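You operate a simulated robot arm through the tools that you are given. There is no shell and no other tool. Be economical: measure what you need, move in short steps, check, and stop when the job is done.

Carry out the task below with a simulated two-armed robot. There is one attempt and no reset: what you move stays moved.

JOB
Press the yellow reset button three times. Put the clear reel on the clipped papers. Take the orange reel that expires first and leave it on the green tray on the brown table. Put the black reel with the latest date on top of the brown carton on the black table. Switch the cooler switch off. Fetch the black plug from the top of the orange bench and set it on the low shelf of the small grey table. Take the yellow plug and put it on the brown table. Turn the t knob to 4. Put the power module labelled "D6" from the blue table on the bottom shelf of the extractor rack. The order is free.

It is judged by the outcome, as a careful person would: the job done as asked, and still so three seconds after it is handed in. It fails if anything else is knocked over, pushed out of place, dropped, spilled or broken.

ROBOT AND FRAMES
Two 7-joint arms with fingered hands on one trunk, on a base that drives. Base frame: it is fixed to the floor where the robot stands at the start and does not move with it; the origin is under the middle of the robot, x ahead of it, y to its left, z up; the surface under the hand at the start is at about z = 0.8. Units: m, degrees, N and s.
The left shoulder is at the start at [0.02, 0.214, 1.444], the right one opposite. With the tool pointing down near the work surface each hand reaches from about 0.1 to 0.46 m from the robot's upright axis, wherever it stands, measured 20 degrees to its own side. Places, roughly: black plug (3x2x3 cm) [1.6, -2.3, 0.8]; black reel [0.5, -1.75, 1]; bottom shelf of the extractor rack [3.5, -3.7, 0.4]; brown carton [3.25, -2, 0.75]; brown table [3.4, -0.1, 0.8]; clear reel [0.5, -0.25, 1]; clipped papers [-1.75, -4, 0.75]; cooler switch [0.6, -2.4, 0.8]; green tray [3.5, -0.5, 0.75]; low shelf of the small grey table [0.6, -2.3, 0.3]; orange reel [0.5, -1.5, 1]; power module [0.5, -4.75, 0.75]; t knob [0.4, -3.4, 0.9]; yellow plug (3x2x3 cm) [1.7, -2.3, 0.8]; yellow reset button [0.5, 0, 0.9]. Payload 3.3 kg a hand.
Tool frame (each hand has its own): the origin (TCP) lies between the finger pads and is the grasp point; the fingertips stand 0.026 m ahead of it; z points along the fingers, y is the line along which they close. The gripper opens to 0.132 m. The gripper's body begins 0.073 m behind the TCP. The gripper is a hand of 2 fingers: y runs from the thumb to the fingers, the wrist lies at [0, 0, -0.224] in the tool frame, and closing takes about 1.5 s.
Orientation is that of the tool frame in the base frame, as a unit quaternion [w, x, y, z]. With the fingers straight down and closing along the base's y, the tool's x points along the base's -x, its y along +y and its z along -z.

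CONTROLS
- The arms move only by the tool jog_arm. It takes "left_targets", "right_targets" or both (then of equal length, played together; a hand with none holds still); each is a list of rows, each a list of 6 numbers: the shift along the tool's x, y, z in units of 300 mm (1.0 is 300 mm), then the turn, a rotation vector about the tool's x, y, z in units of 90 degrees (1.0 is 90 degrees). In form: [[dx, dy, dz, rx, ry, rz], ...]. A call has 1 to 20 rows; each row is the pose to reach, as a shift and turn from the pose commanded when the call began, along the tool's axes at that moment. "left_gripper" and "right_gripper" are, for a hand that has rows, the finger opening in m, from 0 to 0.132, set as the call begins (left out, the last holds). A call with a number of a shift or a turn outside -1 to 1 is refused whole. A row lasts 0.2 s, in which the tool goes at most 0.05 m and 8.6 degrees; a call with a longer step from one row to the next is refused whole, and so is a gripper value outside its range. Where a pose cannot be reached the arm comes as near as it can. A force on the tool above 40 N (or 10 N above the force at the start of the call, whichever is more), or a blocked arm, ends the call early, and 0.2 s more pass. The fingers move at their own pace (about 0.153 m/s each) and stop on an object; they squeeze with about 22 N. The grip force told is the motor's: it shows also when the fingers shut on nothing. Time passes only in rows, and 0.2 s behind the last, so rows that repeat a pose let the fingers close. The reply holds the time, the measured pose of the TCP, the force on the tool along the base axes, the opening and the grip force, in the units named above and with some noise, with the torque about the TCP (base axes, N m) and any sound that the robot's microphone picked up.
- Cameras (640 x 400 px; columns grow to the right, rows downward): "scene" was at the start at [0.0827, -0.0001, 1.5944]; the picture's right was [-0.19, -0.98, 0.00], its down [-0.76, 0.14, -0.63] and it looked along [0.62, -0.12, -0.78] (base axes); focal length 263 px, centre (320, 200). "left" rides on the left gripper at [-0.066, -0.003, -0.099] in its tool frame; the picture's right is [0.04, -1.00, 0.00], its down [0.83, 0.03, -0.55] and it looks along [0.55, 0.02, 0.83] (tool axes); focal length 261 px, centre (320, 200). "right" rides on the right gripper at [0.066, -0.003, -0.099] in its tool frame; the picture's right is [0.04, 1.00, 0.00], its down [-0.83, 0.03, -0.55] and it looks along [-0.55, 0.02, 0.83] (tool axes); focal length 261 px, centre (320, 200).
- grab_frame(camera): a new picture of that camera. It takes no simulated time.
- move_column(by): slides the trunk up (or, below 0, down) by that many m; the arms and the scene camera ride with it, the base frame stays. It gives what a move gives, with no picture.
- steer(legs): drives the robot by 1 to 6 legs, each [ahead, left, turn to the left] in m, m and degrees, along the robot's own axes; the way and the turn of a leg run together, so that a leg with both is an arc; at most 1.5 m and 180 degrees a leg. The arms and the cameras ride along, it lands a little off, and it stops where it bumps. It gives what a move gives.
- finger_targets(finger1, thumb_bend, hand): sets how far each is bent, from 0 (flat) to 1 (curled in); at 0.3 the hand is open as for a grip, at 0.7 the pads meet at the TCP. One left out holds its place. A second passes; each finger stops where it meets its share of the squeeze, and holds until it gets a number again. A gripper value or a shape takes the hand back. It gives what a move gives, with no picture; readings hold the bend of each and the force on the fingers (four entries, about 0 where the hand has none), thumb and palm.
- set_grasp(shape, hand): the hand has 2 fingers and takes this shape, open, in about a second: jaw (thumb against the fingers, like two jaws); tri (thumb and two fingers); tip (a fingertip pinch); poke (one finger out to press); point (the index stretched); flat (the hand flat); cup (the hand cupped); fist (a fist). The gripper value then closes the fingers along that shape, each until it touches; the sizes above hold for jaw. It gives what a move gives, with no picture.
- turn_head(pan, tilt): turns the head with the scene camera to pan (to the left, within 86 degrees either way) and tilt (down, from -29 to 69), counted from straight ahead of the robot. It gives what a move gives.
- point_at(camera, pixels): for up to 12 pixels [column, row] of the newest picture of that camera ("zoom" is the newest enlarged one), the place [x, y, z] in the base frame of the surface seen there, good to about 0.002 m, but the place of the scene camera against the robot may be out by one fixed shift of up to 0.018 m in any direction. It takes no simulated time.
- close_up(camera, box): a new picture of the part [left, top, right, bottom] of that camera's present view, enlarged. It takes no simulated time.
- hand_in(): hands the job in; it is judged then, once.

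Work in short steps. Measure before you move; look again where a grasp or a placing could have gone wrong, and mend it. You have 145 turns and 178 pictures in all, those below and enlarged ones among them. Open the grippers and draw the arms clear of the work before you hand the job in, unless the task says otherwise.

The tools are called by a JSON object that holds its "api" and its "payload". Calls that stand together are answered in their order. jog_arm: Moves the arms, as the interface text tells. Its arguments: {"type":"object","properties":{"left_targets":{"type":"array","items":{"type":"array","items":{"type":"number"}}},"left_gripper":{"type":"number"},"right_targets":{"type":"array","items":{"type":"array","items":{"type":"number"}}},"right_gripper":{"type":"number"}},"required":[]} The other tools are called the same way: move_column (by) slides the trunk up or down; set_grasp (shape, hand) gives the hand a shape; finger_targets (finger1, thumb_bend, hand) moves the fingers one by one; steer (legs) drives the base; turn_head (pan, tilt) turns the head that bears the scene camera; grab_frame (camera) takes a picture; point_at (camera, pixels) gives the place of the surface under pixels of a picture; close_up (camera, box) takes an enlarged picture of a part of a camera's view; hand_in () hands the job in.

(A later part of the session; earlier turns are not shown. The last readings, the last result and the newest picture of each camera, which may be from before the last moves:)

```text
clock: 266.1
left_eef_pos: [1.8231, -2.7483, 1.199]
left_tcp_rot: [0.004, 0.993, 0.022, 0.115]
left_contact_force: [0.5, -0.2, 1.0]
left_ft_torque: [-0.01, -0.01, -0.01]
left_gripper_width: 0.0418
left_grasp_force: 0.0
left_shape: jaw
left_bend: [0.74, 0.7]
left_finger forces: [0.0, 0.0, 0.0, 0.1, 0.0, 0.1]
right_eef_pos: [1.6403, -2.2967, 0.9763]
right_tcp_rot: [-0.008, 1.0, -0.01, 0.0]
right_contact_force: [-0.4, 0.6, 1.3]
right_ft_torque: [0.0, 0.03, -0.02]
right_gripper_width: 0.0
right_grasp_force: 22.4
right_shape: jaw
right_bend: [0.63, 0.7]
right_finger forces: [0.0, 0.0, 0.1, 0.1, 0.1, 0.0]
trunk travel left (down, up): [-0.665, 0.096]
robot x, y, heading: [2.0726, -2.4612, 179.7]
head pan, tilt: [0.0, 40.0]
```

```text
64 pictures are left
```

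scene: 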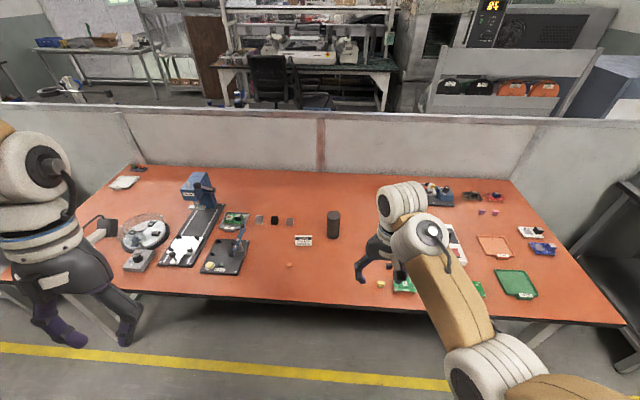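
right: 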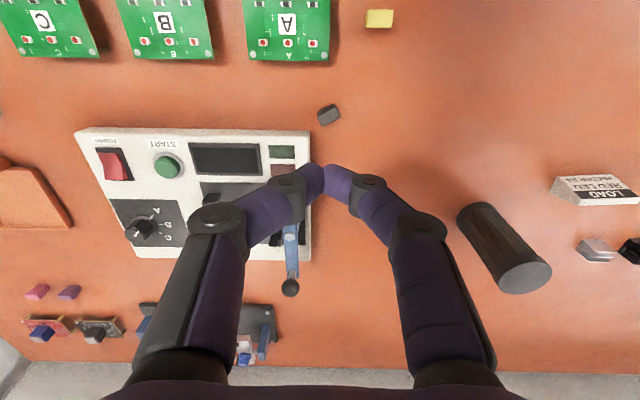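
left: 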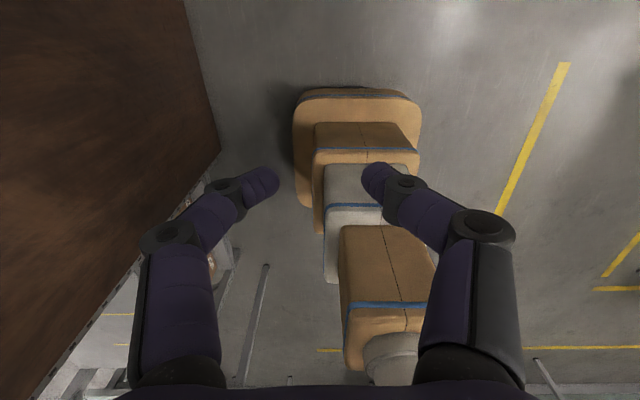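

Missed: I was 1 cm short in x, and the plug was nudged and turned. I measure it again, with the trunk going 0.14 lower for reach.

{"api": "jog_arm", "payload": {"right_targets": [[0, 0, -0.12, 0, 0, 0], [0, 0, -0.25, 0, 0, 0], [0, 0, -0.4, 0, 0, 0], [0, 0, -0.4, 0, 0, 0]], "right_gripper": 0.06}}

{"api": "move_column", "payload": {"by": -0.16}}

{"api": "grab_frame", "payload": {"camera": "right"}}

{"api": "close_up", "payload": {"camera": "right", "box": [280, 70, 380, 150]}}

```text
clock: 267.1
left_eef_pos: [1.823, -2.7484, 1.2005]
left_tcp_rot: [0.006, 0.993, 0.022, 0.115]
left_contact_force: [-0.4, -0.2, -0.2]
left_ft_torque: [-0.04, -0.01, 0.01]
left_gripper_width: 0.0417
left_grasp_force: 0.2
left_shape: jaw
left_bend: [0.74, 0.7]
left_finger forces: [0.0, 0.0, 0.0, 0.0, 0.1, 0.0]
right_eef_pos: [1.6166, -2.3303, 1.0397]
right_tcp_rot: [0.002, 1.0, -0.005, 0.0]
right_contact_force: [-0.1, -0.3, -0.1]
right_ft_torque: [-0.01, 0.02, 0.01]
right_gripper_width: 0.06
right_grasp_force: 0.0
right_shape: jaw
right_bend: [0.73, 0.7]
right_finger forces: [0.0, 0.0, 0.0, 0.1, 0.0, 0.0]
right hand out of reach, approached as far as the arm can: row 2, 3, 4
trunk travel left (down, up): [-0.665, 0.096]
robot x, y, heading: [2.0763, -2.4582, 180.0]
head pan, tilt: [0.0, 40.0]
```

```text
clock: 268.9
left_eef_pos: [1.8222, -2.7477, 1.0403]
left_tcp_rot: [0.004, 0.993, 0.024, 0.115]
left_contact_force: [-0.2, 0.5, 0.1]
left_ft_torque: [0.01, -0.02, -0.01]
left_gripper_width: 0.0419
left_grasp_force: 0.0
left_shape: jaw
left_bend: [0.74, 0.7]
left_finger forces: [0.0, 0.0, 0.0, 0.0, 0.0, 0.1]
right_eef_pos: [1.6128, -2.3342, 0.8806]
right_tcp_rot: [0.001, 1.0, -0.005, -0.001]
right_contact_force: [0.9, -0.4, 0.2]
right_ft_torque: [0.0, 0.03, 0.01]
right_gripper_width: 0.0601
right_grasp_force: 0.1
right_shape: jaw
right_bend: [0.73, 0.7]
right_finger forces: [0.0, 0.0, 0.0, 0.0, 0.0, 0.0]
trunk travel left (down, up): [-0.505, 0.256]
robot x, y, heading: [2.0706, -2.4586, 179.6]
head pan, tilt: [0.0, 40.0]
```

```text
63 pictures are left
```

right: 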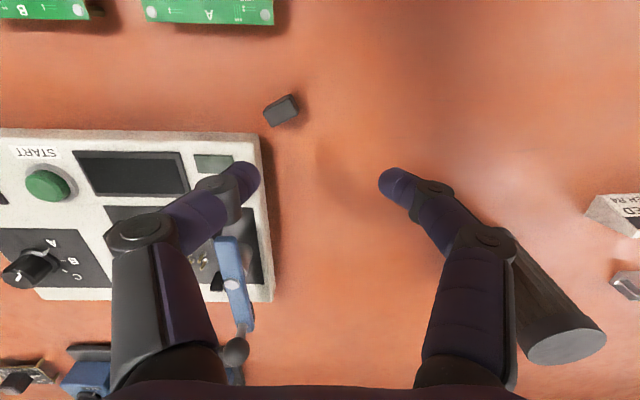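

```text
5.00 times, centred on (330, 110) of right
```

zoom: 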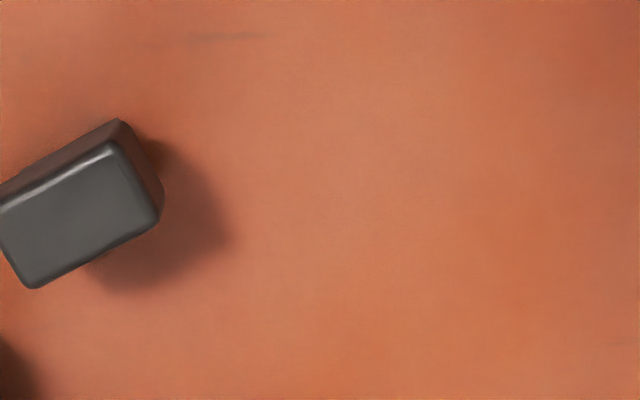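

{"api": "point_at", "payload": {"camera": "right", "pixels": [[282, 110], [270, 115], [294, 104], [282, 118], [278, 104], [262, 135], [250, 130]]}}

```text
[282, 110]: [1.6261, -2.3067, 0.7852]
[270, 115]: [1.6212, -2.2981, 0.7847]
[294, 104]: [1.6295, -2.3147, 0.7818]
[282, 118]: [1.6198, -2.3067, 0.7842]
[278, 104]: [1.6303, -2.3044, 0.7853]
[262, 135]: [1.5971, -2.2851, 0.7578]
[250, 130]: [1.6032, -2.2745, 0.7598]
```

Plug centre now (1.6255,-2.3065), turned ~27°. I align with a 13° turn and descend to z≈0.79, checking the pose before closing.

{"api": "jog_arm", "payload": {"right_targets": [[0.021, -0.046, 0, 0, 0, -0.075], [0.042, -0.092, 0.05, 0, 0, -0.15], [0.042, -0.092, 0.15, 0, 0, -0.15], [0.042, -0.092, 0.25, 0, 0, -0.15], [0.042, -0.092, 0.3, 0, 0, -0.15], [0.042, -0.092, 0.3, 0, 0, -0.15]], "right_gripper": 0.055}}

{"api": "grab_frame", "payload": {"camera": "right"}}

```text
clock: 270.3
left_eef_pos: [1.8236, -2.748, 1.0388]
left_tcp_rot: [0.004, 0.993, 0.023, 0.115]
left_contact_force: [0.0, 0.3, 0.2]
left_ft_torque: [-0.01, -0.01, 0.03]
left_gripper_width: 0.0417
left_grasp_force: 0.1
left_shape: jaw
left_bend: [0.74, 0.7]
left_finger forces: [0.0, 0.0, 0.0, 0.1, 0.0, 0.0]
right_eef_pos: [1.6234, -2.3046, 0.7883]
right_tcp_rot: [0.002, 0.994, 0.113, -0.001]
right_contact_force: [-0.4, 0.0, 0.2]
right_ft_torque: [-0.01, 0.0, 0.0]
right_gripper_width: 0.0556
right_grasp_force: 0.1
right_shape: jaw
right_bend: [0.73, 0.7]
right_finger forces: [0.0, 0.1, 0.0, 0.0, 0.0, 0.0]
right hand out of reach, approached as far as the arm can: row 1, 2
trunk travel left (down, up): [-0.505, 0.256]
robot x, y, heading: [2.0697, -2.4583, 180.0]
head pan, tilt: [0.0, 40.0]
```

```text
61 pictures are left
```

right: 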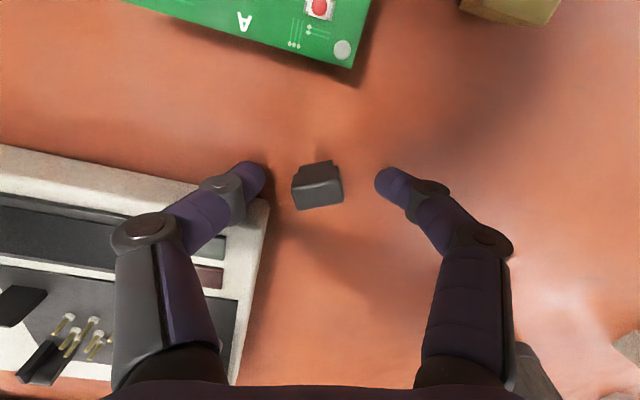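

The plug lies between the fingers. Close and lift.

{"api": "jog_arm", "payload": {"right_targets": [[0, 0, 0, 0, 0, 0], [0, 0, 0, 0, 0, 0], [0, 0, 0, 0, 0, 0], [0, 0, 0, 0, 0, 0], [0, 0, 0, 0, 0, 0], [0, 0, -0.05, 0, 0, 0], [0, 0, -0.15, 0, 0, 0], [0, 0, -0.3, 0, 0, 0], [0, 0, -0.45, 0, 0, 0], [0, 0, -0.45, 0, 0, 0]], "right_gripper": 0}}

{"api": "grab_frame", "payload": {"camera": "right"}}

```text
clock: 272.5
left_eef_pos: [1.8224, -2.7484, 1.0397]
left_tcp_rot: [0.004, 0.993, 0.022, 0.114]
left_contact_force: [0.2, 0.2, 0.1]
left_ft_torque: [-0.01, -0.02, -0.02]
left_gripper_width: 0.0417
left_grasp_force: 0.2
left_shape: jaw
left_bend: [0.74, 0.7]
left_finger forces: [0.0, 0.0, 0.0, 0.0, 0.0, 0.1]
right_eef_pos: [1.6173, -2.3284, 0.8752]
right_tcp_rot: [0.001, 0.994, 0.112, -0.001]
right_contact_force: [-0.8, 0.3, -0.5]
right_ft_torque: [0.01, 0.0, 0.04]
right_gripper_width: 0.0185
right_grasp_force: 21.9
right_shape: jaw
right_bend: [0.73, 0.7]
right_finger forces: [19.6, 0.0, 0.0, 0.0, 19.6, 0.0]
right hand out of reach, approached as far as the arm can: row 8, 9, 10
trunk travel left (down, up): [-0.505, 0.256]
robot x, y, heading: [2.0674, -2.4602, 179.8]
head pan, tilt: [0.0, 40.0]
```

```text
60 pictures are left
```

right: 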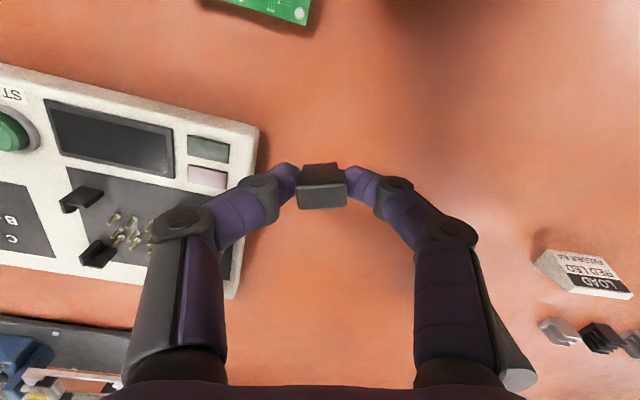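

Black plug is held. I raise the trunk, shift the base so the left hand can take the yellow plug at (1.708,-2.346), and hover there.

{"api": "move_column", "payload": {"by": 0.16}}

{"api": "steer", "payload": {"legs": [[0, -0.265, 0]]}}

{"api": "jog_arm", "payload": {"left_targets": [[-0.066, -0.054, 0.105, 0, -0.016, 0], [-0.132, -0.108, 0.21, 0, -0.033, 0], [-0.197, -0.162, 0.316, 0, -0.049, 0], [-0.263, -0.216, 0.42, 0, -0.066, 0], [-0.329, -0.27, 0.527, 0, -0.082, 0], [-0.395, -0.324, 0.633, 0, -0.099, 0], [-0.46, -0.379, 0.738, 0, -0.115, 0], [-0.526, -0.433, 0.844, 0, -0.132, 0], [-0.592, -0.487, 0.95, 0, -0.148, 0], [-0.592, -0.487, 0.95, 0, -0.148, 0]], "left_gripper": 0.055}}

{"api": "grab_frame", "payload": {"camera": "left"}}

```text
clock: 274.4
left_eef_pos: [1.8234, -2.7483, 1.1987]
left_tcp_rot: [0.004, 0.993, 0.023, 0.116]
left_contact_force: [0.1, -0.8, 0.3]
left_ft_torque: [-0.03, 0.0, -0.02]
left_gripper_width: 0.0418
left_grasp_force: 0.1
left_shape: jaw
left_bend: [0.74, 0.7]
left_finger forces: [0.1, 0.0, 0.0, 0.0, 0.0, 0.2]
right_eef_pos: [1.6125, -2.3252, 1.0327]
right_tcp_rot: [-0.003, 0.994, 0.11, 0.0]
right_contact_force: [0.3, 0.5, -1.0]
right_ft_torque: [-0.03, -0.03, 0.02]
right_gripper_width: 0.0187
right_grasp_force: 22.0
right_shape: jaw
right_bend: [0.73, 0.7]
right_finger forces: [19.6, 0.0, 0.0, 0.0, 19.6, 0.0]
trunk travel left (down, up): [-0.665, 0.096]
robot x, y, heading: [2.0724, -2.4594, 180.1]
head pan, tilt: [0.0, 40.0]
```

```text
clock: 276.3
left_eef_pos: [1.8232, -2.4776, 1.2004]
left_tcp_rot: [0.005, 0.993, 0.023, 0.115]
left_contact_force: [-0.3, 0.1, 0.8]
left_ft_torque: [-0.01, -0.01, -0.05]
left_gripper_width: 0.0418
left_grasp_force: 0.0
left_shape: jaw
left_bend: [0.74, 0.7]
left_finger forces: [0.0, 0.0, 0.1, 0.0, 0.0, 0.0]
right_eef_pos: [1.6116, -2.0546, 1.0342]
right_tcp_rot: [-0.002, 0.994, 0.11, -0.001]
right_contact_force: [0.4, -0.1, -0.5]
right_ft_torque: [-0.02, 0.0, -0.03]
right_gripper_width: 0.0189
right_grasp_force: 22.2
right_shape: jaw
right_bend: [0.73, 0.7]
right_finger forces: [19.7, 0.0, 0.1, 0.1, 19.6, 0.1]
trunk travel left (down, up): [-0.665, 0.096]
robot x, y, heading: [2.0679, -2.1883, -179.9]
head pan, tilt: [0.0, 40.0]
```

```text
clock: 278.5
left_eef_pos: [1.7061, -2.341, 0.8764]
left_tcp_rot: [0.007, 1.0, 0.022, 0.0]
left_contact_force: [1.4, -0.1, 0.8]
left_ft_torque: [0.01, 0.01, -0.03]
left_gripper_width: 0.0545
left_grasp_force: 0.1
left_shape: jaw
left_bend: [0.73, 0.7]
left_finger forces: [0.1, 0.0, 0.1, 0.0, 0.1, 0.0]
right_eef_pos: [1.612, -2.0548, 1.0364]
right_tcp_rot: [-0.002, 0.994, 0.109, -0.001]
right_contact_force: [0.1, 0.2, -0.2]
right_ft_torque: [0.02, -0.01, 0.0]
right_gripper_width: 0.0187
right_grasp_force: 21.5
right_shape: jaw
right_bend: [0.73, 0.7]
right_finger forces: [19.7, 0.0, 0.0, 0.0, 19.6, 0.1]
trunk travel left (down, up): [-0.665, 0.096]
robot x, y, heading: [2.0696, -2.191, -179.9]
head pan, tilt: [0.0, 40.0]
```

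```text
59 pictures are left
```

left: 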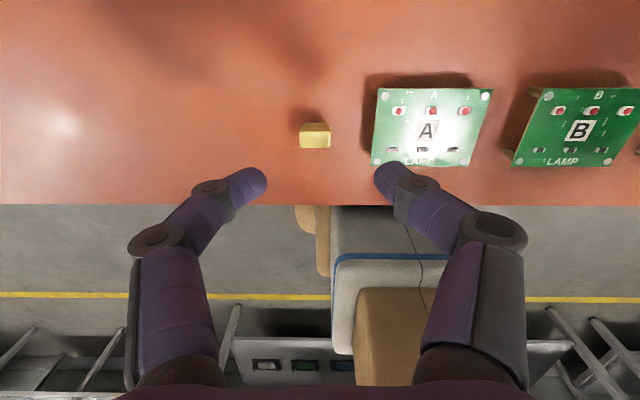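

Measure the yellow plug and the adjoining lamp board A.

{"api": "point_at", "payload": {"camera": "left", "pixels": [[315, 128], [302, 128], [329, 128], [315, 142], [375, 160], [380, 95], [315, 123]]}}

```text
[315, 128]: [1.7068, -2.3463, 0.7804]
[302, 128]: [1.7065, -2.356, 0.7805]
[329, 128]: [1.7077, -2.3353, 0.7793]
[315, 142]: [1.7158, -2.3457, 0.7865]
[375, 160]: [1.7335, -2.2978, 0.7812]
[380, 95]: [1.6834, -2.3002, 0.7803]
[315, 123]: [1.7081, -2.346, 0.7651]
```

Plug centre (1.712,-2.346); board edge at y=-2.30 leaves room. Descend with 0.048 opening, close and lift.

{"api": "jog_arm", "payload": {"left_targets": [[0.02, 0.017, 0.0, 0, 0, 0], [0.02, 0.017, 0.1, 0, 0, 0], [0.02, 0.017, 0.2, 0, 0, 0], [0.02, 0.017, 0.285, 0, 0, 0], [0.02, 0.017, 0.285, 0, 0, 0]], "left_gripper": 0.048}}

{"api": "jog_arm", "payload": {"left_targets": [[0, 0, 0, 0, 0, 0], [0, 0, 0, 0, 0, 0], [0, 0, 0, 0, 0, 0], [0, 0, 0, 0, 0, 0], [0, 0, 0, 0, 0, 0], [0, 0, -0.05, 0, 0, 0], [0, 0, -0.15, 0, 0, 0], [0, 0, -0.3, 0, 0, 0], [0, 0, -0.45, 0, 0, 0], [0, 0, -0.6, 0, 0, 0], [0, 0, -0.75, 0, 0, 0], [0, 0, -0.75, 0, 0, 0]], "left_gripper": 0}}

{"api": "grab_frame", "payload": {"camera": "left"}}

```text
clock: 279.7
left_eef_pos: [1.714, -2.3461, 0.7904]
left_tcp_rot: [0.006, 1.0, 0.022, 0.0]
left_contact_force: [0.5, -0.5, 0.2]
left_ft_torque: [-0.01, -0.02, 0.02]
left_gripper_width: 0.0483
left_grasp_force: 0.0
left_shape: jaw
left_bend: [0.73, 0.7]
left_finger forces: [0.0, 0.0, 0.0, 0.0, 0.1, 0.0]
right_eef_pos: [1.6122, -2.0548, 1.0342]
right_tcp_rot: [-0.001, 0.994, 0.11, -0.001]
right_contact_force: [-0.2, -0.4, 0.3]
right_ft_torque: [0.03, 0.01, -0.02]
right_gripper_width: 0.0187
right_grasp_force: 22.0
right_shape: jaw
right_bend: [0.73, 0.7]
right_finger forces: [19.6, 0.0, 0.1, 0.1, 19.6, 0.0]
trunk travel left (down, up): [-0.665, 0.096]
robot x, y, heading: [2.0689, -2.1881, -180.1]
head pan, tilt: [0.0, 40.0]
```

```text
clock: 282.3
left_eef_pos: [1.7147, -2.3458, 1.0213]
left_tcp_rot: [0.007, 1.0, 0.023, 0.0]
left_contact_force: [-0.4, 0.4, -0.4]
left_ft_torque: [-0.01, -0.02, 0.0]
left_gripper_width: 0.0182
left_grasp_force: 22.0
left_shape: jaw
left_bend: [0.73, 0.7]
left_finger forces: [19.8, 0.1, 0.0, 0.0, 19.8, 0.0]
right_eef_pos: [1.6114, -2.0547, 1.0339]
right_tcp_rot: [-0.002, 0.994, 0.109, -0.001]
right_contact_force: [0.2, -0.2, 0.0]
right_ft_torque: [-0.01, -0.01, 0.0]
right_gripper_width: 0.0187
right_grasp_force: 22.2
right_shape: jaw
right_bend: [0.73, 0.7]
right_finger forces: [19.6, 0.0, 0.0, 0.0, 19.6, 0.0]
trunk travel left (down, up): [-0.665, 0.096]
robot x, y, heading: [2.0719, -2.1891, -179.9]
head pan, tilt: [0.0, 40.0]
```

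```text
58 pictures are left
```

left: 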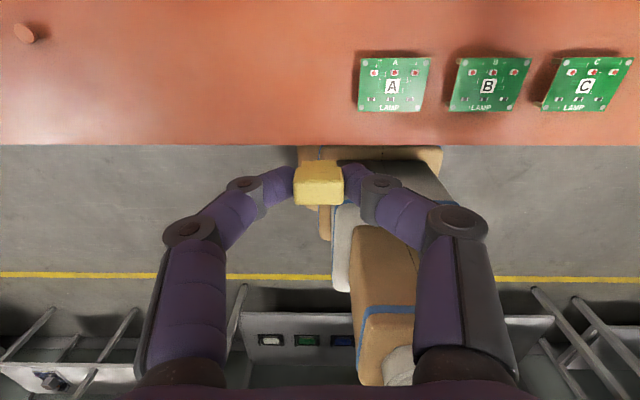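

Both plugs are held. I back off, turn to face +x and go along to the brown table.

{"api": "steer", "payload": {"legs": [[-0.37, 0, 0], [0, 0, -90], [0, 0, -90], [0, 1.0, 0], [0, 0.8, 0]]}}

{"api": "grab_frame", "payload": {"camera": "scene"}}

```text
clock: 301.1
left_eef_pos: [2.8615, -0.2514, 1.0204]
left_tcp_rot: [0.001, -0.015, 1.0, 0.007]
left_contact_force: [1.0, 0.1, -0.8]
left_ft_torque: [0.01, -0.01, 0.03]
left_gripper_width: 0.0181
left_grasp_force: 21.9
left_shape: jaw
left_bend: [0.73, 0.7]
left_finger forces: [19.7, 0.0, 0.0, 0.1, 19.7, 0.0]
right_eef_pos: [2.9589, -0.5431, 1.0352]
right_tcp_rot: [0.001, -0.102, 0.995, -0.002]
right_contact_force: [0.1, 0.0, 0.1]
right_ft_torque: [0.01, 0.0, 0.01]
right_gripper_width: 0.0184
right_grasp_force: 21.8
right_shape: jaw
right_bend: [0.73, 0.7]
right_finger forces: [19.4, 0.0, 0.1, 0.1, 19.5, 0.1]
trunk travel left (down, up): [-0.665, 0.096]
robot x, y, heading: [2.5017, -0.3989, -0.9]
head pan, tilt: [0.0, 40.0]
```

```text
57 pictures are left
```

scene: 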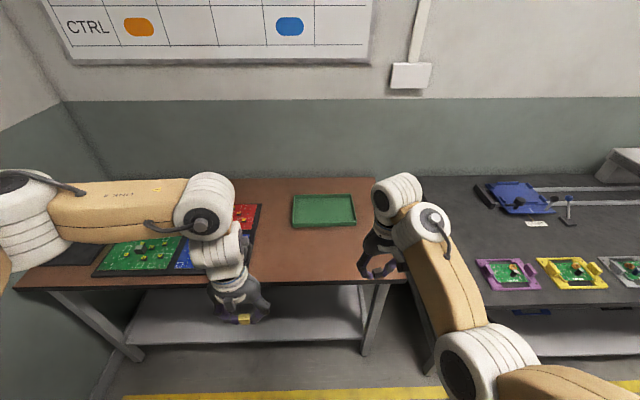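

The brown table has boards left, the green tray at (325,210) and free space in front of it, e.g. (310,255). Measure.

{"api": "point_at", "payload": {"camera": "scene", "pixels": [[295, 262], [330, 250], [310, 245], [293, 197], [293, 226], [354, 196], [356, 224], [260, 240], [360, 282], [325, 210], [280, 280], [325, 225]]}}

```text
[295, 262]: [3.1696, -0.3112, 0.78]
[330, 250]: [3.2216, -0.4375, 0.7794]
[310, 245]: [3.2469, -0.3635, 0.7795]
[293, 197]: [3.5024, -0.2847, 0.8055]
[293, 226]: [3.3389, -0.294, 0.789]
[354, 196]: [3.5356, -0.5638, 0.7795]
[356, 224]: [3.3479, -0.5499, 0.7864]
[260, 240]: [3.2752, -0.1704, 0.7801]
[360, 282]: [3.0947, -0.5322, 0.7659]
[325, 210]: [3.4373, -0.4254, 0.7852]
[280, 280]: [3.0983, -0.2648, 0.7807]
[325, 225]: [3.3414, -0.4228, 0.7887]
```

Table z=0.78, front edge x≈3.085. I drive 0.30 ahead, putting the left hand over free space at about (3.16,-0.25), and lower the yellow plug.

{"api": "steer", "payload": {"legs": [[0.3, 0, 0.9]]}}

{"api": "grab_frame", "payload": {"camera": "left"}}

{"api": "jog_arm", "payload": {"left_targets": [[0, 0, 0.12, 0, 0, 0], [0, 0, 0.24, 0, 0, 0], [0, 0, 0.36, 0, 0, 0], [0, 0, 0.48, 0, 0, 0], [0, 0, 0.6, 0, 0, 0], [0, 0, 0.66, 0, 0, 0], [0, 0, 0.66, 0, 0, 0]]}}

```text
clock: 303.1
left_eef_pos: [3.1582, -0.2478, 1.0208]
left_tcp_rot: [0.0, -0.023, 1.0, 0.008]
left_contact_force: [-0.4, -0.4, -0.3]
left_ft_torque: [0.02, 0.03, -0.01]
left_gripper_width: 0.0179
left_grasp_force: 22.2
left_shape: jaw
left_bend: [0.73, 0.7]
left_finger forces: [19.7, 0.1, 0.0, 0.0, 19.7, 0.0]
right_eef_pos: [3.2605, -0.538, 1.0356]
right_tcp_rot: [0.001, -0.11, 0.994, -0.002]
right_contact_force: [0.5, -0.9, 0.1]
right_ft_torque: [-0.02, 0.02, -0.03]
right_gripper_width: 0.0184
right_grasp_force: 21.8
right_shape: jaw
right_bend: [0.73, 0.7]
right_finger forces: [19.4, 0.0, 0.1, 0.0, 19.4, 0.0]
trunk travel left (down, up): [-0.665, 0.096]
robot x, y, heading: [2.8007, -0.4063, -0.0]
head pan, tilt: [0.0, 40.0]
```

```text
56 pictures are left
```

left: 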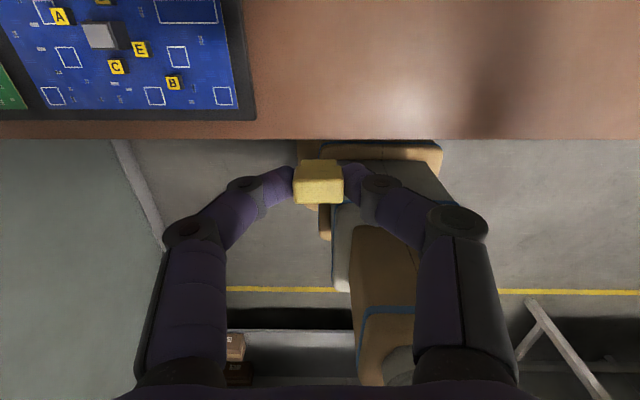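

```text
clock: 304.7
left_eef_pos: [3.1556, -0.2446, 0.8207]
left_tcp_rot: [0.0, -0.022, 1.0, 0.007]
left_contact_force: [-0.5, -0.4, 0.7]
left_ft_torque: [0.0, 0.02, -0.01]
left_gripper_width: 0.0185
left_grasp_force: 22.1
left_shape: jaw
left_bend: [0.73, 0.7]
left_finger forces: [19.7, 0.1, 0.0, 0.1, 19.6, 0.0]
right_eef_pos: [3.2584, -0.5391, 1.0335]
right_tcp_rot: [0.001, -0.109, 0.994, -0.002]
right_contact_force: [-0.4, 0.5, 0.2]
right_ft_torque: [-0.04, 0.02, 0.01]
right_gripper_width: 0.0187
right_grasp_force: 22.2
right_shape: jaw
right_bend: [0.73, 0.7]
right_finger forces: [19.4, 0.1, 0.1, 0.0, 19.4, 0.0]
trunk travel left (down, up): [-0.665, 0.096]
robot x, y, heading: [2.8024, -0.4065, 0.1]
head pan, tilt: [0.0, 40.0]
```

Check the surroundings of the plug before setting it down.

{"api": "grab_frame", "payload": {"camera": "left"}}

{"api": "point_at", "payload": {"camera": "left", "pixels": [[240, 60], [400, 30], [320, 30]]}}

```text
55 pictures are left
```

left: 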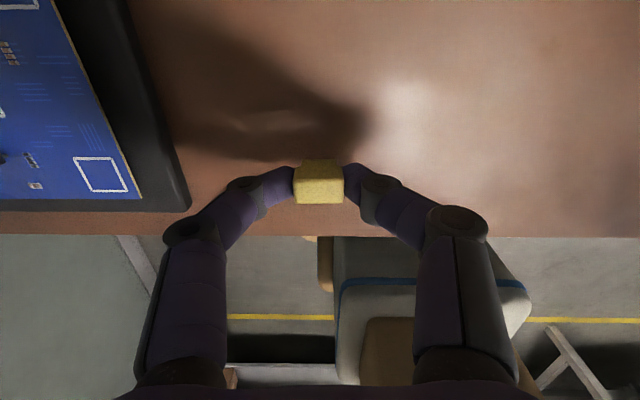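

```text
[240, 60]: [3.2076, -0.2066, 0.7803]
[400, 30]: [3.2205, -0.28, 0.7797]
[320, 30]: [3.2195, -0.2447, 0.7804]
```

I shift 4 cm right and 3 cm inward, away from the board frame, set the plug down and release.

{"api": "jog_arm", "payload": {"left_targets": [[-0.05, -0.07, 0, 0, 0, 0], [-0.1, -0.13, 0, 0, 0, 0], [-0.1, -0.13, 0.015, 0, 0, 0], [-0.1, -0.13, 0.028, 0, 0, 0], [-0.1, -0.13, 0.028, 0, 0, 0]]}}

{"api": "jog_arm", "payload": {"left_targets": [[0, 0, 0, 0, 0, 0], [0, 0, 0, 0, 0, 0], [0, 0, -0.05, 0, 0, 0], [0, 0, -0.15, 0, 0, 0], [0, 0, -0.3, 0, 0, 0], [0, 0, -0.45, 0, 0, 0], [0, 0, -0.6, 0, 0, 0], [0, 0, -0.75, 0, 0, 0], [0, 0, -0.75, 0, 0, 0]], "left_gripper": 0.045}}

{"api": "grab_frame", "payload": {"camera": "left"}}

```text
clock: 305.9
left_eef_pos: [3.1886, -0.2828, 0.8141]
left_tcp_rot: [0.001, -0.023, 1.0, 0.007]
left_contact_force: [0.5, 1.2, 0.1]
left_ft_torque: [0.0, -0.02, 0.02]
left_gripper_width: 0.0183
left_grasp_force: 21.8
left_shape: jaw
left_bend: [0.73, 0.7]
left_finger forces: [19.9, 0.0, 0.0, 0.1, 19.8, 0.0]
right_eef_pos: [3.2609, -0.5383, 1.0335]
right_tcp_rot: [0.001, -0.11, 0.994, -0.003]
right_contact_force: [0.0, -0.3, 0.1]
right_ft_torque: [0.04, -0.02, 0.0]
right_gripper_width: 0.0185
right_grasp_force: 22.1
right_shape: jaw
right_bend: [0.73, 0.7]
right_finger forces: [19.4, 0.0, 0.0, 0.1, 19.5, 0.1]
trunk travel left (down, up): [-0.665, 0.096]
robot x, y, heading: [2.8018, -0.4044, -0.4]
head pan, tilt: [0.0, 40.0]
```

```text
clock: 307.9
left_eef_pos: [3.188, -0.2844, 1.0406]
left_tcp_rot: [0.001, -0.023, 1.0, 0.007]
left_contact_force: [0.7, 1.1, -0.5]
left_ft_torque: [0.0, -0.01, 0.02]
left_gripper_width: 0.0446
left_grasp_force: 0.0
left_shape: jaw
left_bend: [0.74, 0.7]
left_finger forces: [0.0, 0.0, 0.0, 0.0, 0.1, 0.0]
right_eef_pos: [3.2586, -0.5388, 1.0343]
right_tcp_rot: [0.001, -0.11, 0.994, -0.002]
right_contact_force: [0.1, -0.4, -0.5]
right_ft_torque: [0.04, 0.01, 0.0]
right_gripper_width: 0.0184
right_grasp_force: 22.1
right_shape: jaw
right_bend: [0.73, 0.7]
right_finger forces: [19.4, 0.1, 0.0, 0.0, 19.4, 0.0]
trunk travel left (down, up): [-0.665, 0.096]
robot x, y, heading: [2.8031, -0.4043, -0.2]
head pan, tilt: [0.0, 40.0]
```

```text
54 pictures are left
```

left: 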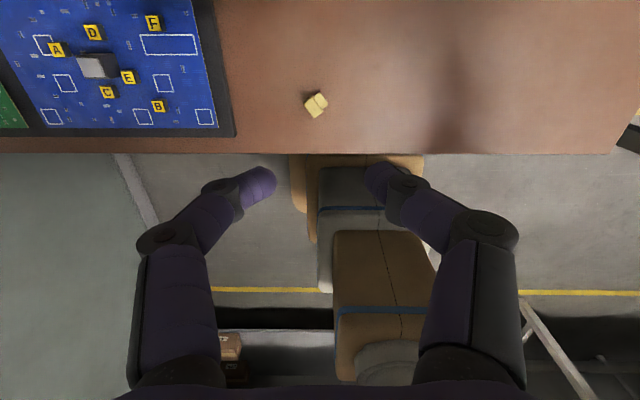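

Yellow plug is on the brown table. I drive back around the row's end with the black plug, facing +x all the way.

{"api": "steer", "payload": {"legs": [[-0.42, 0, 0], [0, -1.45, 0], [0, -1.45, 0], [0, -1.45, 0]]}}

```text
clock: 331.1
left_eef_pos: [2.7348, -4.7081, 1.0398]
left_tcp_rot: [0.001, -0.003, 1.0, 0.007]
left_contact_force: [0.8, -0.4, 0.6]
left_ft_torque: [0.04, -0.03, -0.01]
left_gripper_width: 0.0449
left_grasp_force: 0.1
left_shape: jaw
left_bend: [0.74, 0.7]
left_finger forces: [0.0, 0.0, 0.0, 0.1, 0.1, 0.0]
right_eef_pos: [2.7981, -4.9633, 1.0342]
right_tcp_rot: [0.001, -0.09, 0.996, -0.003]
right_contact_force: [-0.7, 0.1, 0.3]
right_ft_torque: [-0.04, -0.05, 0.01]
right_gripper_width: 0.0186
right_grasp_force: 22.7
right_shape: jaw
right_bend: [0.73, 0.7]
right_finger forces: [19.4, 0.0, 0.0, 0.1, 19.4, 0.0]
trunk travel left (down, up): [-0.665, 0.096]
robot x, y, heading: [2.3401, -4.8138, -2.2]
head pan, tilt: [0.0, 40.0]
```

Continue: strafe to y≈-6.4, then back up to x≈-0.3.

{"api": "steer", "payload": {"legs": [[0, -0.8, 2.2], [0, -0.75, 0], [-1.35, 0, 0], [-1.3, 0, 0]]}}

```text
clock: 351.6
left_eef_pos: [0.0557, -6.2421, 1.04]
left_tcp_rot: [0.001, -0.009, 1.0, 0.007]
left_contact_force: [0.7, 0.4, -0.2]
left_ft_torque: [0.0, -0.02, -0.03]
left_gripper_width: 0.0447
left_grasp_force: 0.0
left_shape: jaw
left_bend: [0.74, 0.7]
left_finger forces: [0.0, 0.1, 0.1, 0.0, 0.0, 0.0]
right_eef_pos: [0.122, -6.4983, 1.0355]
right_tcp_rot: [0.001, -0.095, 0.996, -0.002]
right_contact_force: [-0.8, 0.3, 0.5]
right_ft_torque: [0.0, 0.0, 0.01]
right_gripper_width: 0.0183
right_grasp_force: 22.1
right_shape: jaw
right_bend: [0.73, 0.7]
right_finger forces: [19.5, 0.0, 0.1, 0.0, 19.3, 0.1]
trunk travel left (down, up): [-0.665, 0.096]
robot x, y, heading: [-0.3342, -6.3486, -1.5]
head pan, tilt: [0.0, 40.0]
```

Now strafe left along the first aisle to y≈-2.55, in front of the cooler.

{"api": "steer", "payload": {"legs": [[0, 1.27, 1.5], [0, 1.27, 0], [0, 1.25, 0]]}}

```text
clock: 369.6
left_eef_pos: [-0.0245, -2.473, 1.0405]
left_tcp_rot: [0.0, -0.044, 0.999, 0.007]
left_contact_force: [0.1, -0.1, -0.3]
left_ft_torque: [-0.03, -0.01, -0.02]
left_gripper_width: 0.0449
left_grasp_force: 0.0
left_shape: jaw
left_bend: [0.74, 0.7]
left_finger forces: [0.0, 0.0, 0.0, 0.0, 0.1, 0.0]
right_eef_pos: [0.0586, -2.7237, 1.0331]
right_tcp_rot: [0.002, -0.131, 0.991, -0.004]
right_contact_force: [0.2, 0.1, -0.7]
right_ft_torque: [0.0, 0.01, 0.0]
right_gripper_width: 0.0184
right_grasp_force: 21.6
right_shape: jaw
right_bend: [0.73, 0.7]
right_finger forces: [19.5, 0.0, 0.0, 0.0, 19.3, 0.0]
trunk travel left (down, up): [-0.665, 0.096]
robot x, y, heading: [-0.4081, -2.6077, 2.6]
head pan, tilt: [0.0, 40.0]
```

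I turn the left hand (closed) to point forward 25° down and retract the right hand with the plug; then square up, lower the trunk and approach.

{"api": "jog_arm", "payload": {"left_targets": [[-0.04, 0, 0, 0, -0.09, 0], [-0.08, 0, 0, 0, -0.18, 0], [-0.12, 0, 0, 0, -0.27, 0], [-0.16, 0, 0, 0, -0.36, 0], [-0.2, 0, 0, 0, -0.45, 0], [-0.24, 0, 0, 0, -0.54, 0], [-0.28, 0, 0, 0, -0.63, 0], [-0.32, 0, 0, 0, -0.72, 0], [-0.32, 0, 0, 0, -0.72, 0]], "right_targets": [[0.08, 0, 0, 0, 0, 0], [0.16, 0, 0, 0, 0, 0], [0.24, 0, 0, 0, 0, 0], [0.32, 0, 0, 0, 0, 0], [0.4, 0, 0, 0, 0, 0], [0.48, 0, 0, 0, 0, 0], [0.56, 0, 0, 0, 0, 0], [0.62, 0, 0, 0, 0, 0], [0.62, 0, 0, 0, 0, 0]], "left_gripper": 0}}

{"api": "steer", "payload": {"legs": [[0.01, 0.05, -2.6], [0.35, 0, 0]]}}

{"api": "move_column", "payload": {"by": -0.19}}

{"api": "grab_frame", "payload": {"camera": "left"}}

```text
clock: 371.6
left_eef_pos: [0.0726, -2.4645, 1.0424]
left_tcp_rot: [0.537, -0.034, 0.843, 0.03]
left_contact_force: [0.5, 0.6, 0.1]
left_ft_torque: [0.04, 0.01, 0.0]
left_gripper_width: 0.0001
left_grasp_force: 21.7
left_shape: jaw
left_bend: [0.63, 0.7]
left_finger forces: [0.0, 0.0, 0.1, 0.1, 0.1, 0.0]
right_eef_pos: [-0.0985, -2.7726, 0.9595]
right_tcp_rot: [0.001, -0.132, 0.991, -0.003]
right_contact_force: [0.1, -0.5, -0.7]
right_ft_torque: [0.02, -0.05, 0.03]
right_gripper_width: 0.0184
right_grasp_force: 21.9
right_shape: jaw
right_bend: [0.73, 0.7]
right_finger forces: [19.5, 0.1, 0.0, 0.1, 19.4, 0.0]
right hand out of reach, approached as far as the arm can: row 1, 2, 3, 4, 5, 6, 7, 8, 9
trunk travel left (down, up): [-0.665, 0.096]
robot x, y, heading: [-0.4014, -2.6085, 2.4]
head pan, tilt: [0.0, 40.0]
```

```text
clock: 374.4
left_eef_pos: [0.4373, -2.4381, 1.0414]
left_tcp_rot: [0.536, -0.014, 0.844, 0.017]
left_contact_force: [0.8, -0.8, -0.7]
left_ft_torque: [-0.01, 0.0, 0.0]
left_gripper_width: 0.0002
left_grasp_force: 22.3
left_shape: jaw
left_bend: [0.63, 0.7]
left_finger forces: [0.0, 0.1, 0.0, 0.0, 0.0, 0.0]
right_eef_pos: [0.253, -2.7365, 0.9599]
right_tcp_rot: [0.0, -0.107, 0.994, -0.003]
right_contact_force: [-0.6, -0.4, 0.4]
right_ft_torque: [-0.01, -0.02, 0.0]
right_gripper_width: 0.0184
right_grasp_force: 22.1
right_shape: jaw
right_bend: [0.73, 0.7]
right_finger forces: [19.5, 0.0, 0.0, 0.1, 19.4, 0.1]
trunk travel left (down, up): [-0.665, 0.096]
robot x, y, heading: [-0.045, -2.5611, -0.4]
head pan, tilt: [0.0, 40.0]
```

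```text
clock: 376.5
left_eef_pos: [0.4353, -2.439, 0.8523]
left_tcp_rot: [0.536, -0.014, 0.844, 0.017]
left_contact_force: [-0.3, 0.3, 0.0]
left_ft_torque: [0.02, -0.04, 0.01]
left_gripper_width: 0.0
left_grasp_force: 22.2
left_shape: jaw
left_bend: [0.63, 0.7]
left_finger forces: [0.1, 0.1, 0.0, 0.0, 0.0, 0.1]
right_eef_pos: [0.2527, -2.7372, 0.7695]
right_tcp_rot: [0.003, -0.107, 0.994, -0.003]
right_contact_force: [0.0, 0.2, 0.0]
right_ft_torque: [0.01, 0.02, -0.01]
right_gripper_width: 0.0182
right_grasp_force: 22.5
right_shape: jaw
right_bend: [0.73, 0.7]
right_finger forces: [19.3, 0.0, 0.1, 0.0, 19.2, 0.0]
trunk travel left (down, up): [-0.475, 0.286]
robot x, y, heading: [-0.0429, -2.5589, -0.2]
head pan, tilt: [0.0, 40.0]
```

```text
53 pictures are left
```

left: 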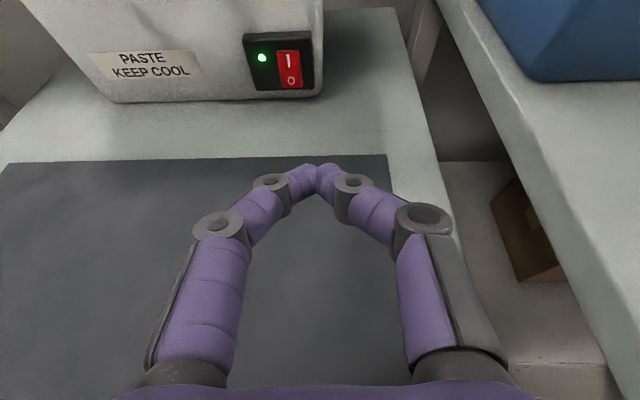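

Measure the rocker: "O" at (291,80).

{"api": "point_at", "payload": {"camera": "left", "pixels": [[291, 80], [279, 78], [302, 78], [290, 54], [291, 86], [270, 80]]}}

```text
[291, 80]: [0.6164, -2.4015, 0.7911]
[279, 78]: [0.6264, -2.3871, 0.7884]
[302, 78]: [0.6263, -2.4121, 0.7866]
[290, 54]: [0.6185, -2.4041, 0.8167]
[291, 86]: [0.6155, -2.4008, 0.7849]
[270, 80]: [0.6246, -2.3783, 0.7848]
```

I bring the tip to 1.5 cm before the "O" half, centred at y=-2.400.

{"api": "jog_arm", "payload": {"left_targets": [[-0.005, 0.026, 0.13, 0, 0, 0], [-0.01, 0.052, 0.26, 0, 0, 0], [-0.015, 0.078, 0.39, 0, 0, 0], [-0.019, 0.104, 0.517, 0, 0, 0], [-0.019, 0.104, 0.517, 0, 0, 0], [-0.019, 0.104, 0.517, 0, 0, 0]]}}

{"api": "grab_frame", "payload": {"camera": "left"}}

```text
clock: 377.9
left_eef_pos: [0.5778, -2.4012, 0.7932]
left_tcp_rot: [0.536, -0.013, 0.844, 0.017]
left_contact_force: [0.2, 0.0, 0.2]
left_ft_torque: [-0.01, 0.0, 0.02]
left_gripper_width: 0.0
left_grasp_force: 22.0
left_shape: jaw
left_bend: [0.63, 0.7]
left_finger forces: [0.0, 0.1, 0.0, 0.0, 0.0, 0.0]
right_eef_pos: [0.2514, -2.7369, 0.769]
right_tcp_rot: [0.002, -0.107, 0.994, -0.002]
right_contact_force: [0.7, 0.1, 0.0]
right_ft_torque: [-0.01, -0.01, 0.03]
right_gripper_width: 0.0181
right_grasp_force: 22.7
right_shape: jaw
right_bend: [0.73, 0.7]
right_finger forces: [19.3, 0.0, 0.0, 0.1, 19.3, 0.0]
trunk travel left (down, up): [-0.475, 0.286]
robot x, y, heading: [-0.0457, -2.5578, -0.4]
head pan, tilt: [0.0, 40.0]
```

```text
52 pictures are left
```

left: 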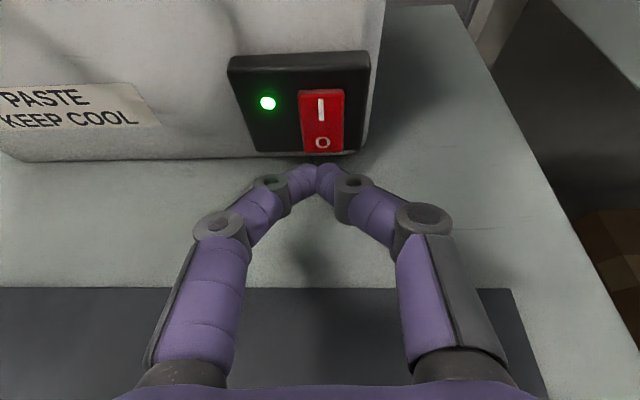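

Tip is centred below the "O". Push along +x in 3–4 mm steps.

{"api": "jog_arm", "payload": {"left_targets": [[-0.014, -0.0014, 0.03, 0, 0, 0], [-0.02, -0.002, 0.042, 0, 0, 0], [-0.025, -0.0025, 0.053, 0, 0, 0], [-0.03, -0.003, 0.063, 0, 0, 0], [-0.034, -0.0034, 0.072, 0, 0, 0], [-0.037, -0.0037, 0.079, 0, 0, 0], [-0.037, -0.0037, 0.079, 0, 0, 0]]}}

{"api": "grab_frame", "payload": {"camera": "left"}}

```text
clock: 379.0
left_eef_pos: [0.5963, -2.402, 0.7861]
left_tcp_rot: [0.53, -0.011, 0.848, 0.016]
left_contact_force: [-4.9, 0.3, -0.8]
left_ft_torque: [0.02, 0.03, 0.03]
left_gripper_width: 0.0
left_grasp_force: 22.2
left_shape: jaw
left_bend: [0.66, 0.7]
left_finger forces: [0.0, 0.1, 0.0, 0.0, 0.0, 0.0]
right_eef_pos: [0.2534, -2.7368, 0.7679]
right_tcp_rot: [0.001, -0.108, 0.994, -0.003]
right_contact_force: [0.3, 0.5, -0.5]
right_ft_torque: [-0.01, 0.03, 0.0]
right_gripper_width: 0.0187
right_grasp_force: 21.5
right_shape: jaw
right_bend: [0.73, 0.7]
right_finger forces: [19.3, 0.0, 0.0, 0.1, 19.3, 0.0]
trunk travel left (down, up): [-0.475, 0.286]
robot x, y, heading: [-0.0484, -2.5589, -0.3]
head pan, tilt: [0.0, 40.0]
heard: click
stopped in row 5 (left hand): the force on the tool passed its limit at 43 N (the readings are from after the stop); the commanded pose is now the measured one
```

```text
51 pictures are left
```

left: 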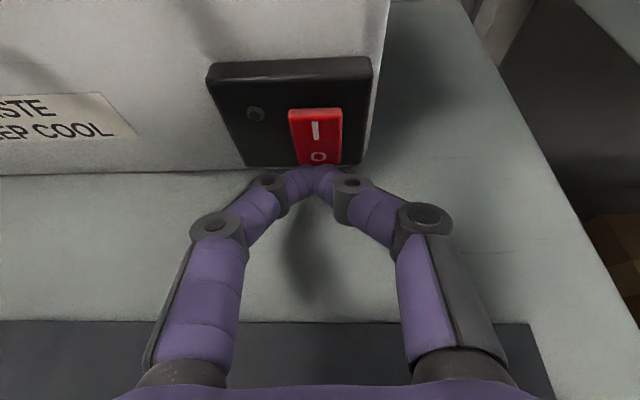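

Light is off. I retract slowly, exactly along -x, and listen.

{"api": "jog_arm", "payload": {"left_targets": [[0.005, 0, -0.009, 0, 0, 0], [0.01, 0, -0.018, 0, 0, 0], [0.015, 0, -0.03, 0, 0, 0], [0.025, 0, -0.05, 0, 0, 0]]}}

{"api": "grab_frame", "payload": {"camera": "left"}}

```text
clock: 380.0
left_eef_pos: [0.5777, -2.4041, 0.7866]
left_tcp_rot: [0.531, -0.013, 0.847, 0.017]
left_contact_force: [0.1, 0.2, -0.3]
left_ft_torque: [0.01, -0.01, -0.02]
left_gripper_width: 0.0
left_grasp_force: 22.3
left_shape: jaw
left_bend: [0.65, 0.7]
left_finger forces: [0.0, 0.0, 0.0, 0.0, 0.1, 0.1]
right_eef_pos: [0.2521, -2.737, 0.7687]
right_tcp_rot: [0.002, -0.107, 0.994, -0.002]
right_contact_force: [0.0, -0.3, 0.3]
right_ft_torque: [0.02, 0.0, -0.02]
right_gripper_width: 0.0186
right_grasp_force: 21.9
right_shape: jaw
right_bend: [0.73, 0.7]
right_finger forces: [19.3, 0.0, 0.0, 0.1, 19.3, 0.1]
trunk travel left (down, up): [-0.475, 0.286]
robot x, y, heading: [-0.0442, -2.5564, 0.2]
head pan, tilt: [0.0, 40.0]
```

```text
50 pictures are left
```

left: 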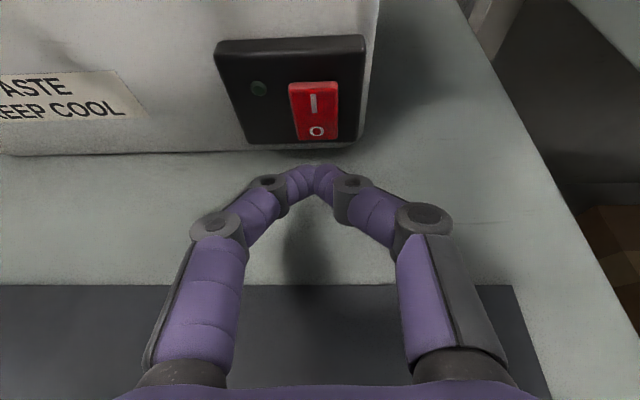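

The switch stays off. Now I retract and re-point the left hand down, back off, shift 0.26 m left and look at the low shelf.

{"api": "jog_arm", "payload": {"left_targets": [[-0.03, 0.018, -0.105, 0, 0, 0], [-0.06, 0.037, -0.21, 0, 0.08, 0], [-0.09, 0.055, -0.316, 0, 0.16, 0], [-0.12, 0.074, -0.42, 0, 0.24, 0], [-0.15, 0.092, -0.527, 0, 0.32, 0], [-0.185, 0.11, -0.633, 0, 0.4, 0], [-0.216, 0.13, -0.738, 0, 0.48, 0], [-0.247, 0.148, -0.844, 0, 0.56, 0], [-0.278, 0.167, -0.95, 0, 0.64, 0], [-0.278, 0.167, -0.95, 0, 0.72, 0], [-0.278, 0.167, -0.95, 0, 0.72, 0]]}}

{"api": "steer", "payload": {"legs": [[-0.4, 0, 0], [0, 0.26, 0]]}}

{"api": "move_column", "payload": {"by": -0.3}}

{"api": "turn_head", "payload": {"pan": 0, "tilt": 38}}

{"api": "grab_frame", "payload": {"camera": "scene"}}

```text
clock: 382.4
left_eef_pos: [0.3544, -2.3629, 0.9858]
left_tcp_rot: [-0.004, -0.019, 1.0, 0.007]
left_contact_force: [-0.5, 0.2, -0.6]
left_ft_torque: [0.0, 0.02, 0.03]
left_gripper_width: 0.0
left_grasp_force: 22.3
left_shape: jaw
left_bend: [0.65, 0.7]
left_finger forces: [0.0, 0.0, 0.0, 0.0, 0.0, 0.1]
right_eef_pos: [0.2516, -2.7361, 0.7687]
right_tcp_rot: [0.002, -0.107, 0.994, -0.002]
right_contact_force: [-0.9, -0.8, 1.0]
right_ft_torque: [0.01, 0.01, 0.01]
right_gripper_width: 0.0183
right_grasp_force: 22.6
right_shape: jaw
right_bend: [0.73, 0.7]
right_finger forces: [19.2, 0.1, 0.0, 0.0, 19.2, 0.0]
trunk travel left (down, up): [-0.475, 0.286]
robot x, y, heading: [-0.0483, -2.5592, -0.2]
head pan, tilt: [0.0, 40.0]
```

```text
clock: 386.4
left_eef_pos: [-0.0429, -2.098, 0.9874]
left_tcp_rot: [-0.005, -0.019, 1.0, 0.007]
left_contact_force: [0.1, 0.2, 0.3]
left_ft_torque: [-0.01, 0.01, 0.02]
left_gripper_width: 0.0002
left_grasp_force: 22.2
left_shape: jaw
left_bend: [0.65, 0.7]
left_finger forces: [0.0, 0.0, 0.0, 0.1, 0.0, 0.0]
right_eef_pos: [-0.1459, -2.4723, 0.7689]
right_tcp_rot: [0.002, -0.107, 0.994, -0.003]
right_contact_force: [-0.3, 0.6, 0.1]
right_ft_torque: [-0.01, -0.02, -0.01]
right_gripper_width: 0.0186
right_grasp_force: 22.5
right_shape: jaw
right_bend: [0.73, 0.7]
right_finger forces: [19.3, 0.0, 0.0, 0.1, 19.3, 0.1]
trunk travel left (down, up): [-0.475, 0.286]
robot x, y, heading: [-0.4436, -2.3013, -0.2]
head pan, tilt: [0.0, 40.0]
```

```text
clock: 389.4
left_eef_pos: [-0.0417, -2.1, 0.6863]
left_tcp_rot: [-0.004, -0.02, 1.0, 0.007]
left_contact_force: [0.5, -0.2, 1.3]
left_ft_torque: [-0.02, 0.0, 0.01]
left_gripper_width: 0.0
left_grasp_force: 21.9
left_shape: jaw
left_bend: [0.65, 0.7]
left_finger forces: [0.0, 0.0, 0.0, 0.1, 0.0, 0.0]
right_eef_pos: [-0.183, -2.474, 0.427]
right_tcp_rot: [-0.076, -0.107, 0.991, 0.007]
right_contact_force: [-0.7, -0.5, -0.2]
right_ft_torque: [-0.01, 0.0, -0.03]
right_gripper_width: 0.0188
right_grasp_force: 22.1
right_shape: jaw
right_bend: [0.73, 0.7]
right_finger forces: [19.2, 0.0, 0.0, 0.1, 19.3, 0.1]
trunk travel left (down, up): [-0.175, 0.586]
robot x, y, heading: [-0.4452, -2.2914, -0.1]
head pan, tilt: [0.0, 40.0]
```

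```text
clock: 390.0
left_eef_pos: [-0.0427, -2.0987, 0.687]
left_tcp_rot: [-0.004, -0.019, 1.0, 0.008]
left_contact_force: [0.1, -0.9, 0.5]
left_ft_torque: [-0.04, 0.0, 0.0]
left_gripper_width: 0.0
left_grasp_force: 22.0
left_shape: jaw
left_bend: [0.65, 0.7]
left_finger forces: [0.0, 0.0, 0.0, 0.0, 0.1, 0.1]
right_eef_pos: [-0.1838, -2.4738, 0.4281]
right_tcp_rot: [-0.077, -0.108, 0.991, 0.007]
right_contact_force: [-0.2, 0.4, 1.1]
right_ft_torque: [0.0, 0.0, -0.05]
right_gripper_width: 0.0184
right_grasp_force: 21.9
right_shape: jaw
right_bend: [0.73, 0.7]
right_finger forces: [19.4, 0.0, 0.0, 0.1, 19.3, 0.0]
trunk travel left (down, up): [-0.175, 0.586]
robot x, y, heading: [-0.4438, -2.2964, -0.3]
head pan, tilt: [0.0, 38.0]
```

```text
49 pictures are left
```

scene: 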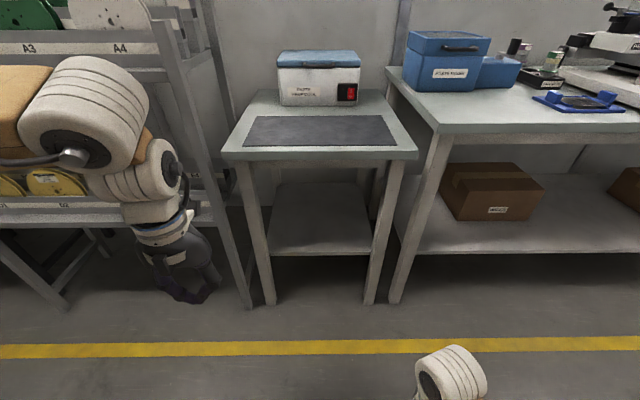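

{"api": "point_at", "payload": {"camera": "scene", "pixels": [[318, 250], [318, 225], [275, 245], [370, 245], [318, 155], [270, 300], [370, 300], [318, 200], [240, 300], [350, 240]]}}

```text
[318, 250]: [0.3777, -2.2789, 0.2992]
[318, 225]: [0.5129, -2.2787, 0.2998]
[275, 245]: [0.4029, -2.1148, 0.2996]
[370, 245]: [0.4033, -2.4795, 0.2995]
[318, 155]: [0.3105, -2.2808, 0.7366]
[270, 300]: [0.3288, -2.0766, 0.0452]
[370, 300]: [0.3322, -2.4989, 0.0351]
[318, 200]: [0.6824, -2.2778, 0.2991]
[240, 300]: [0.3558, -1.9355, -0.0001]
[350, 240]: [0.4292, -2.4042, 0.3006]
```

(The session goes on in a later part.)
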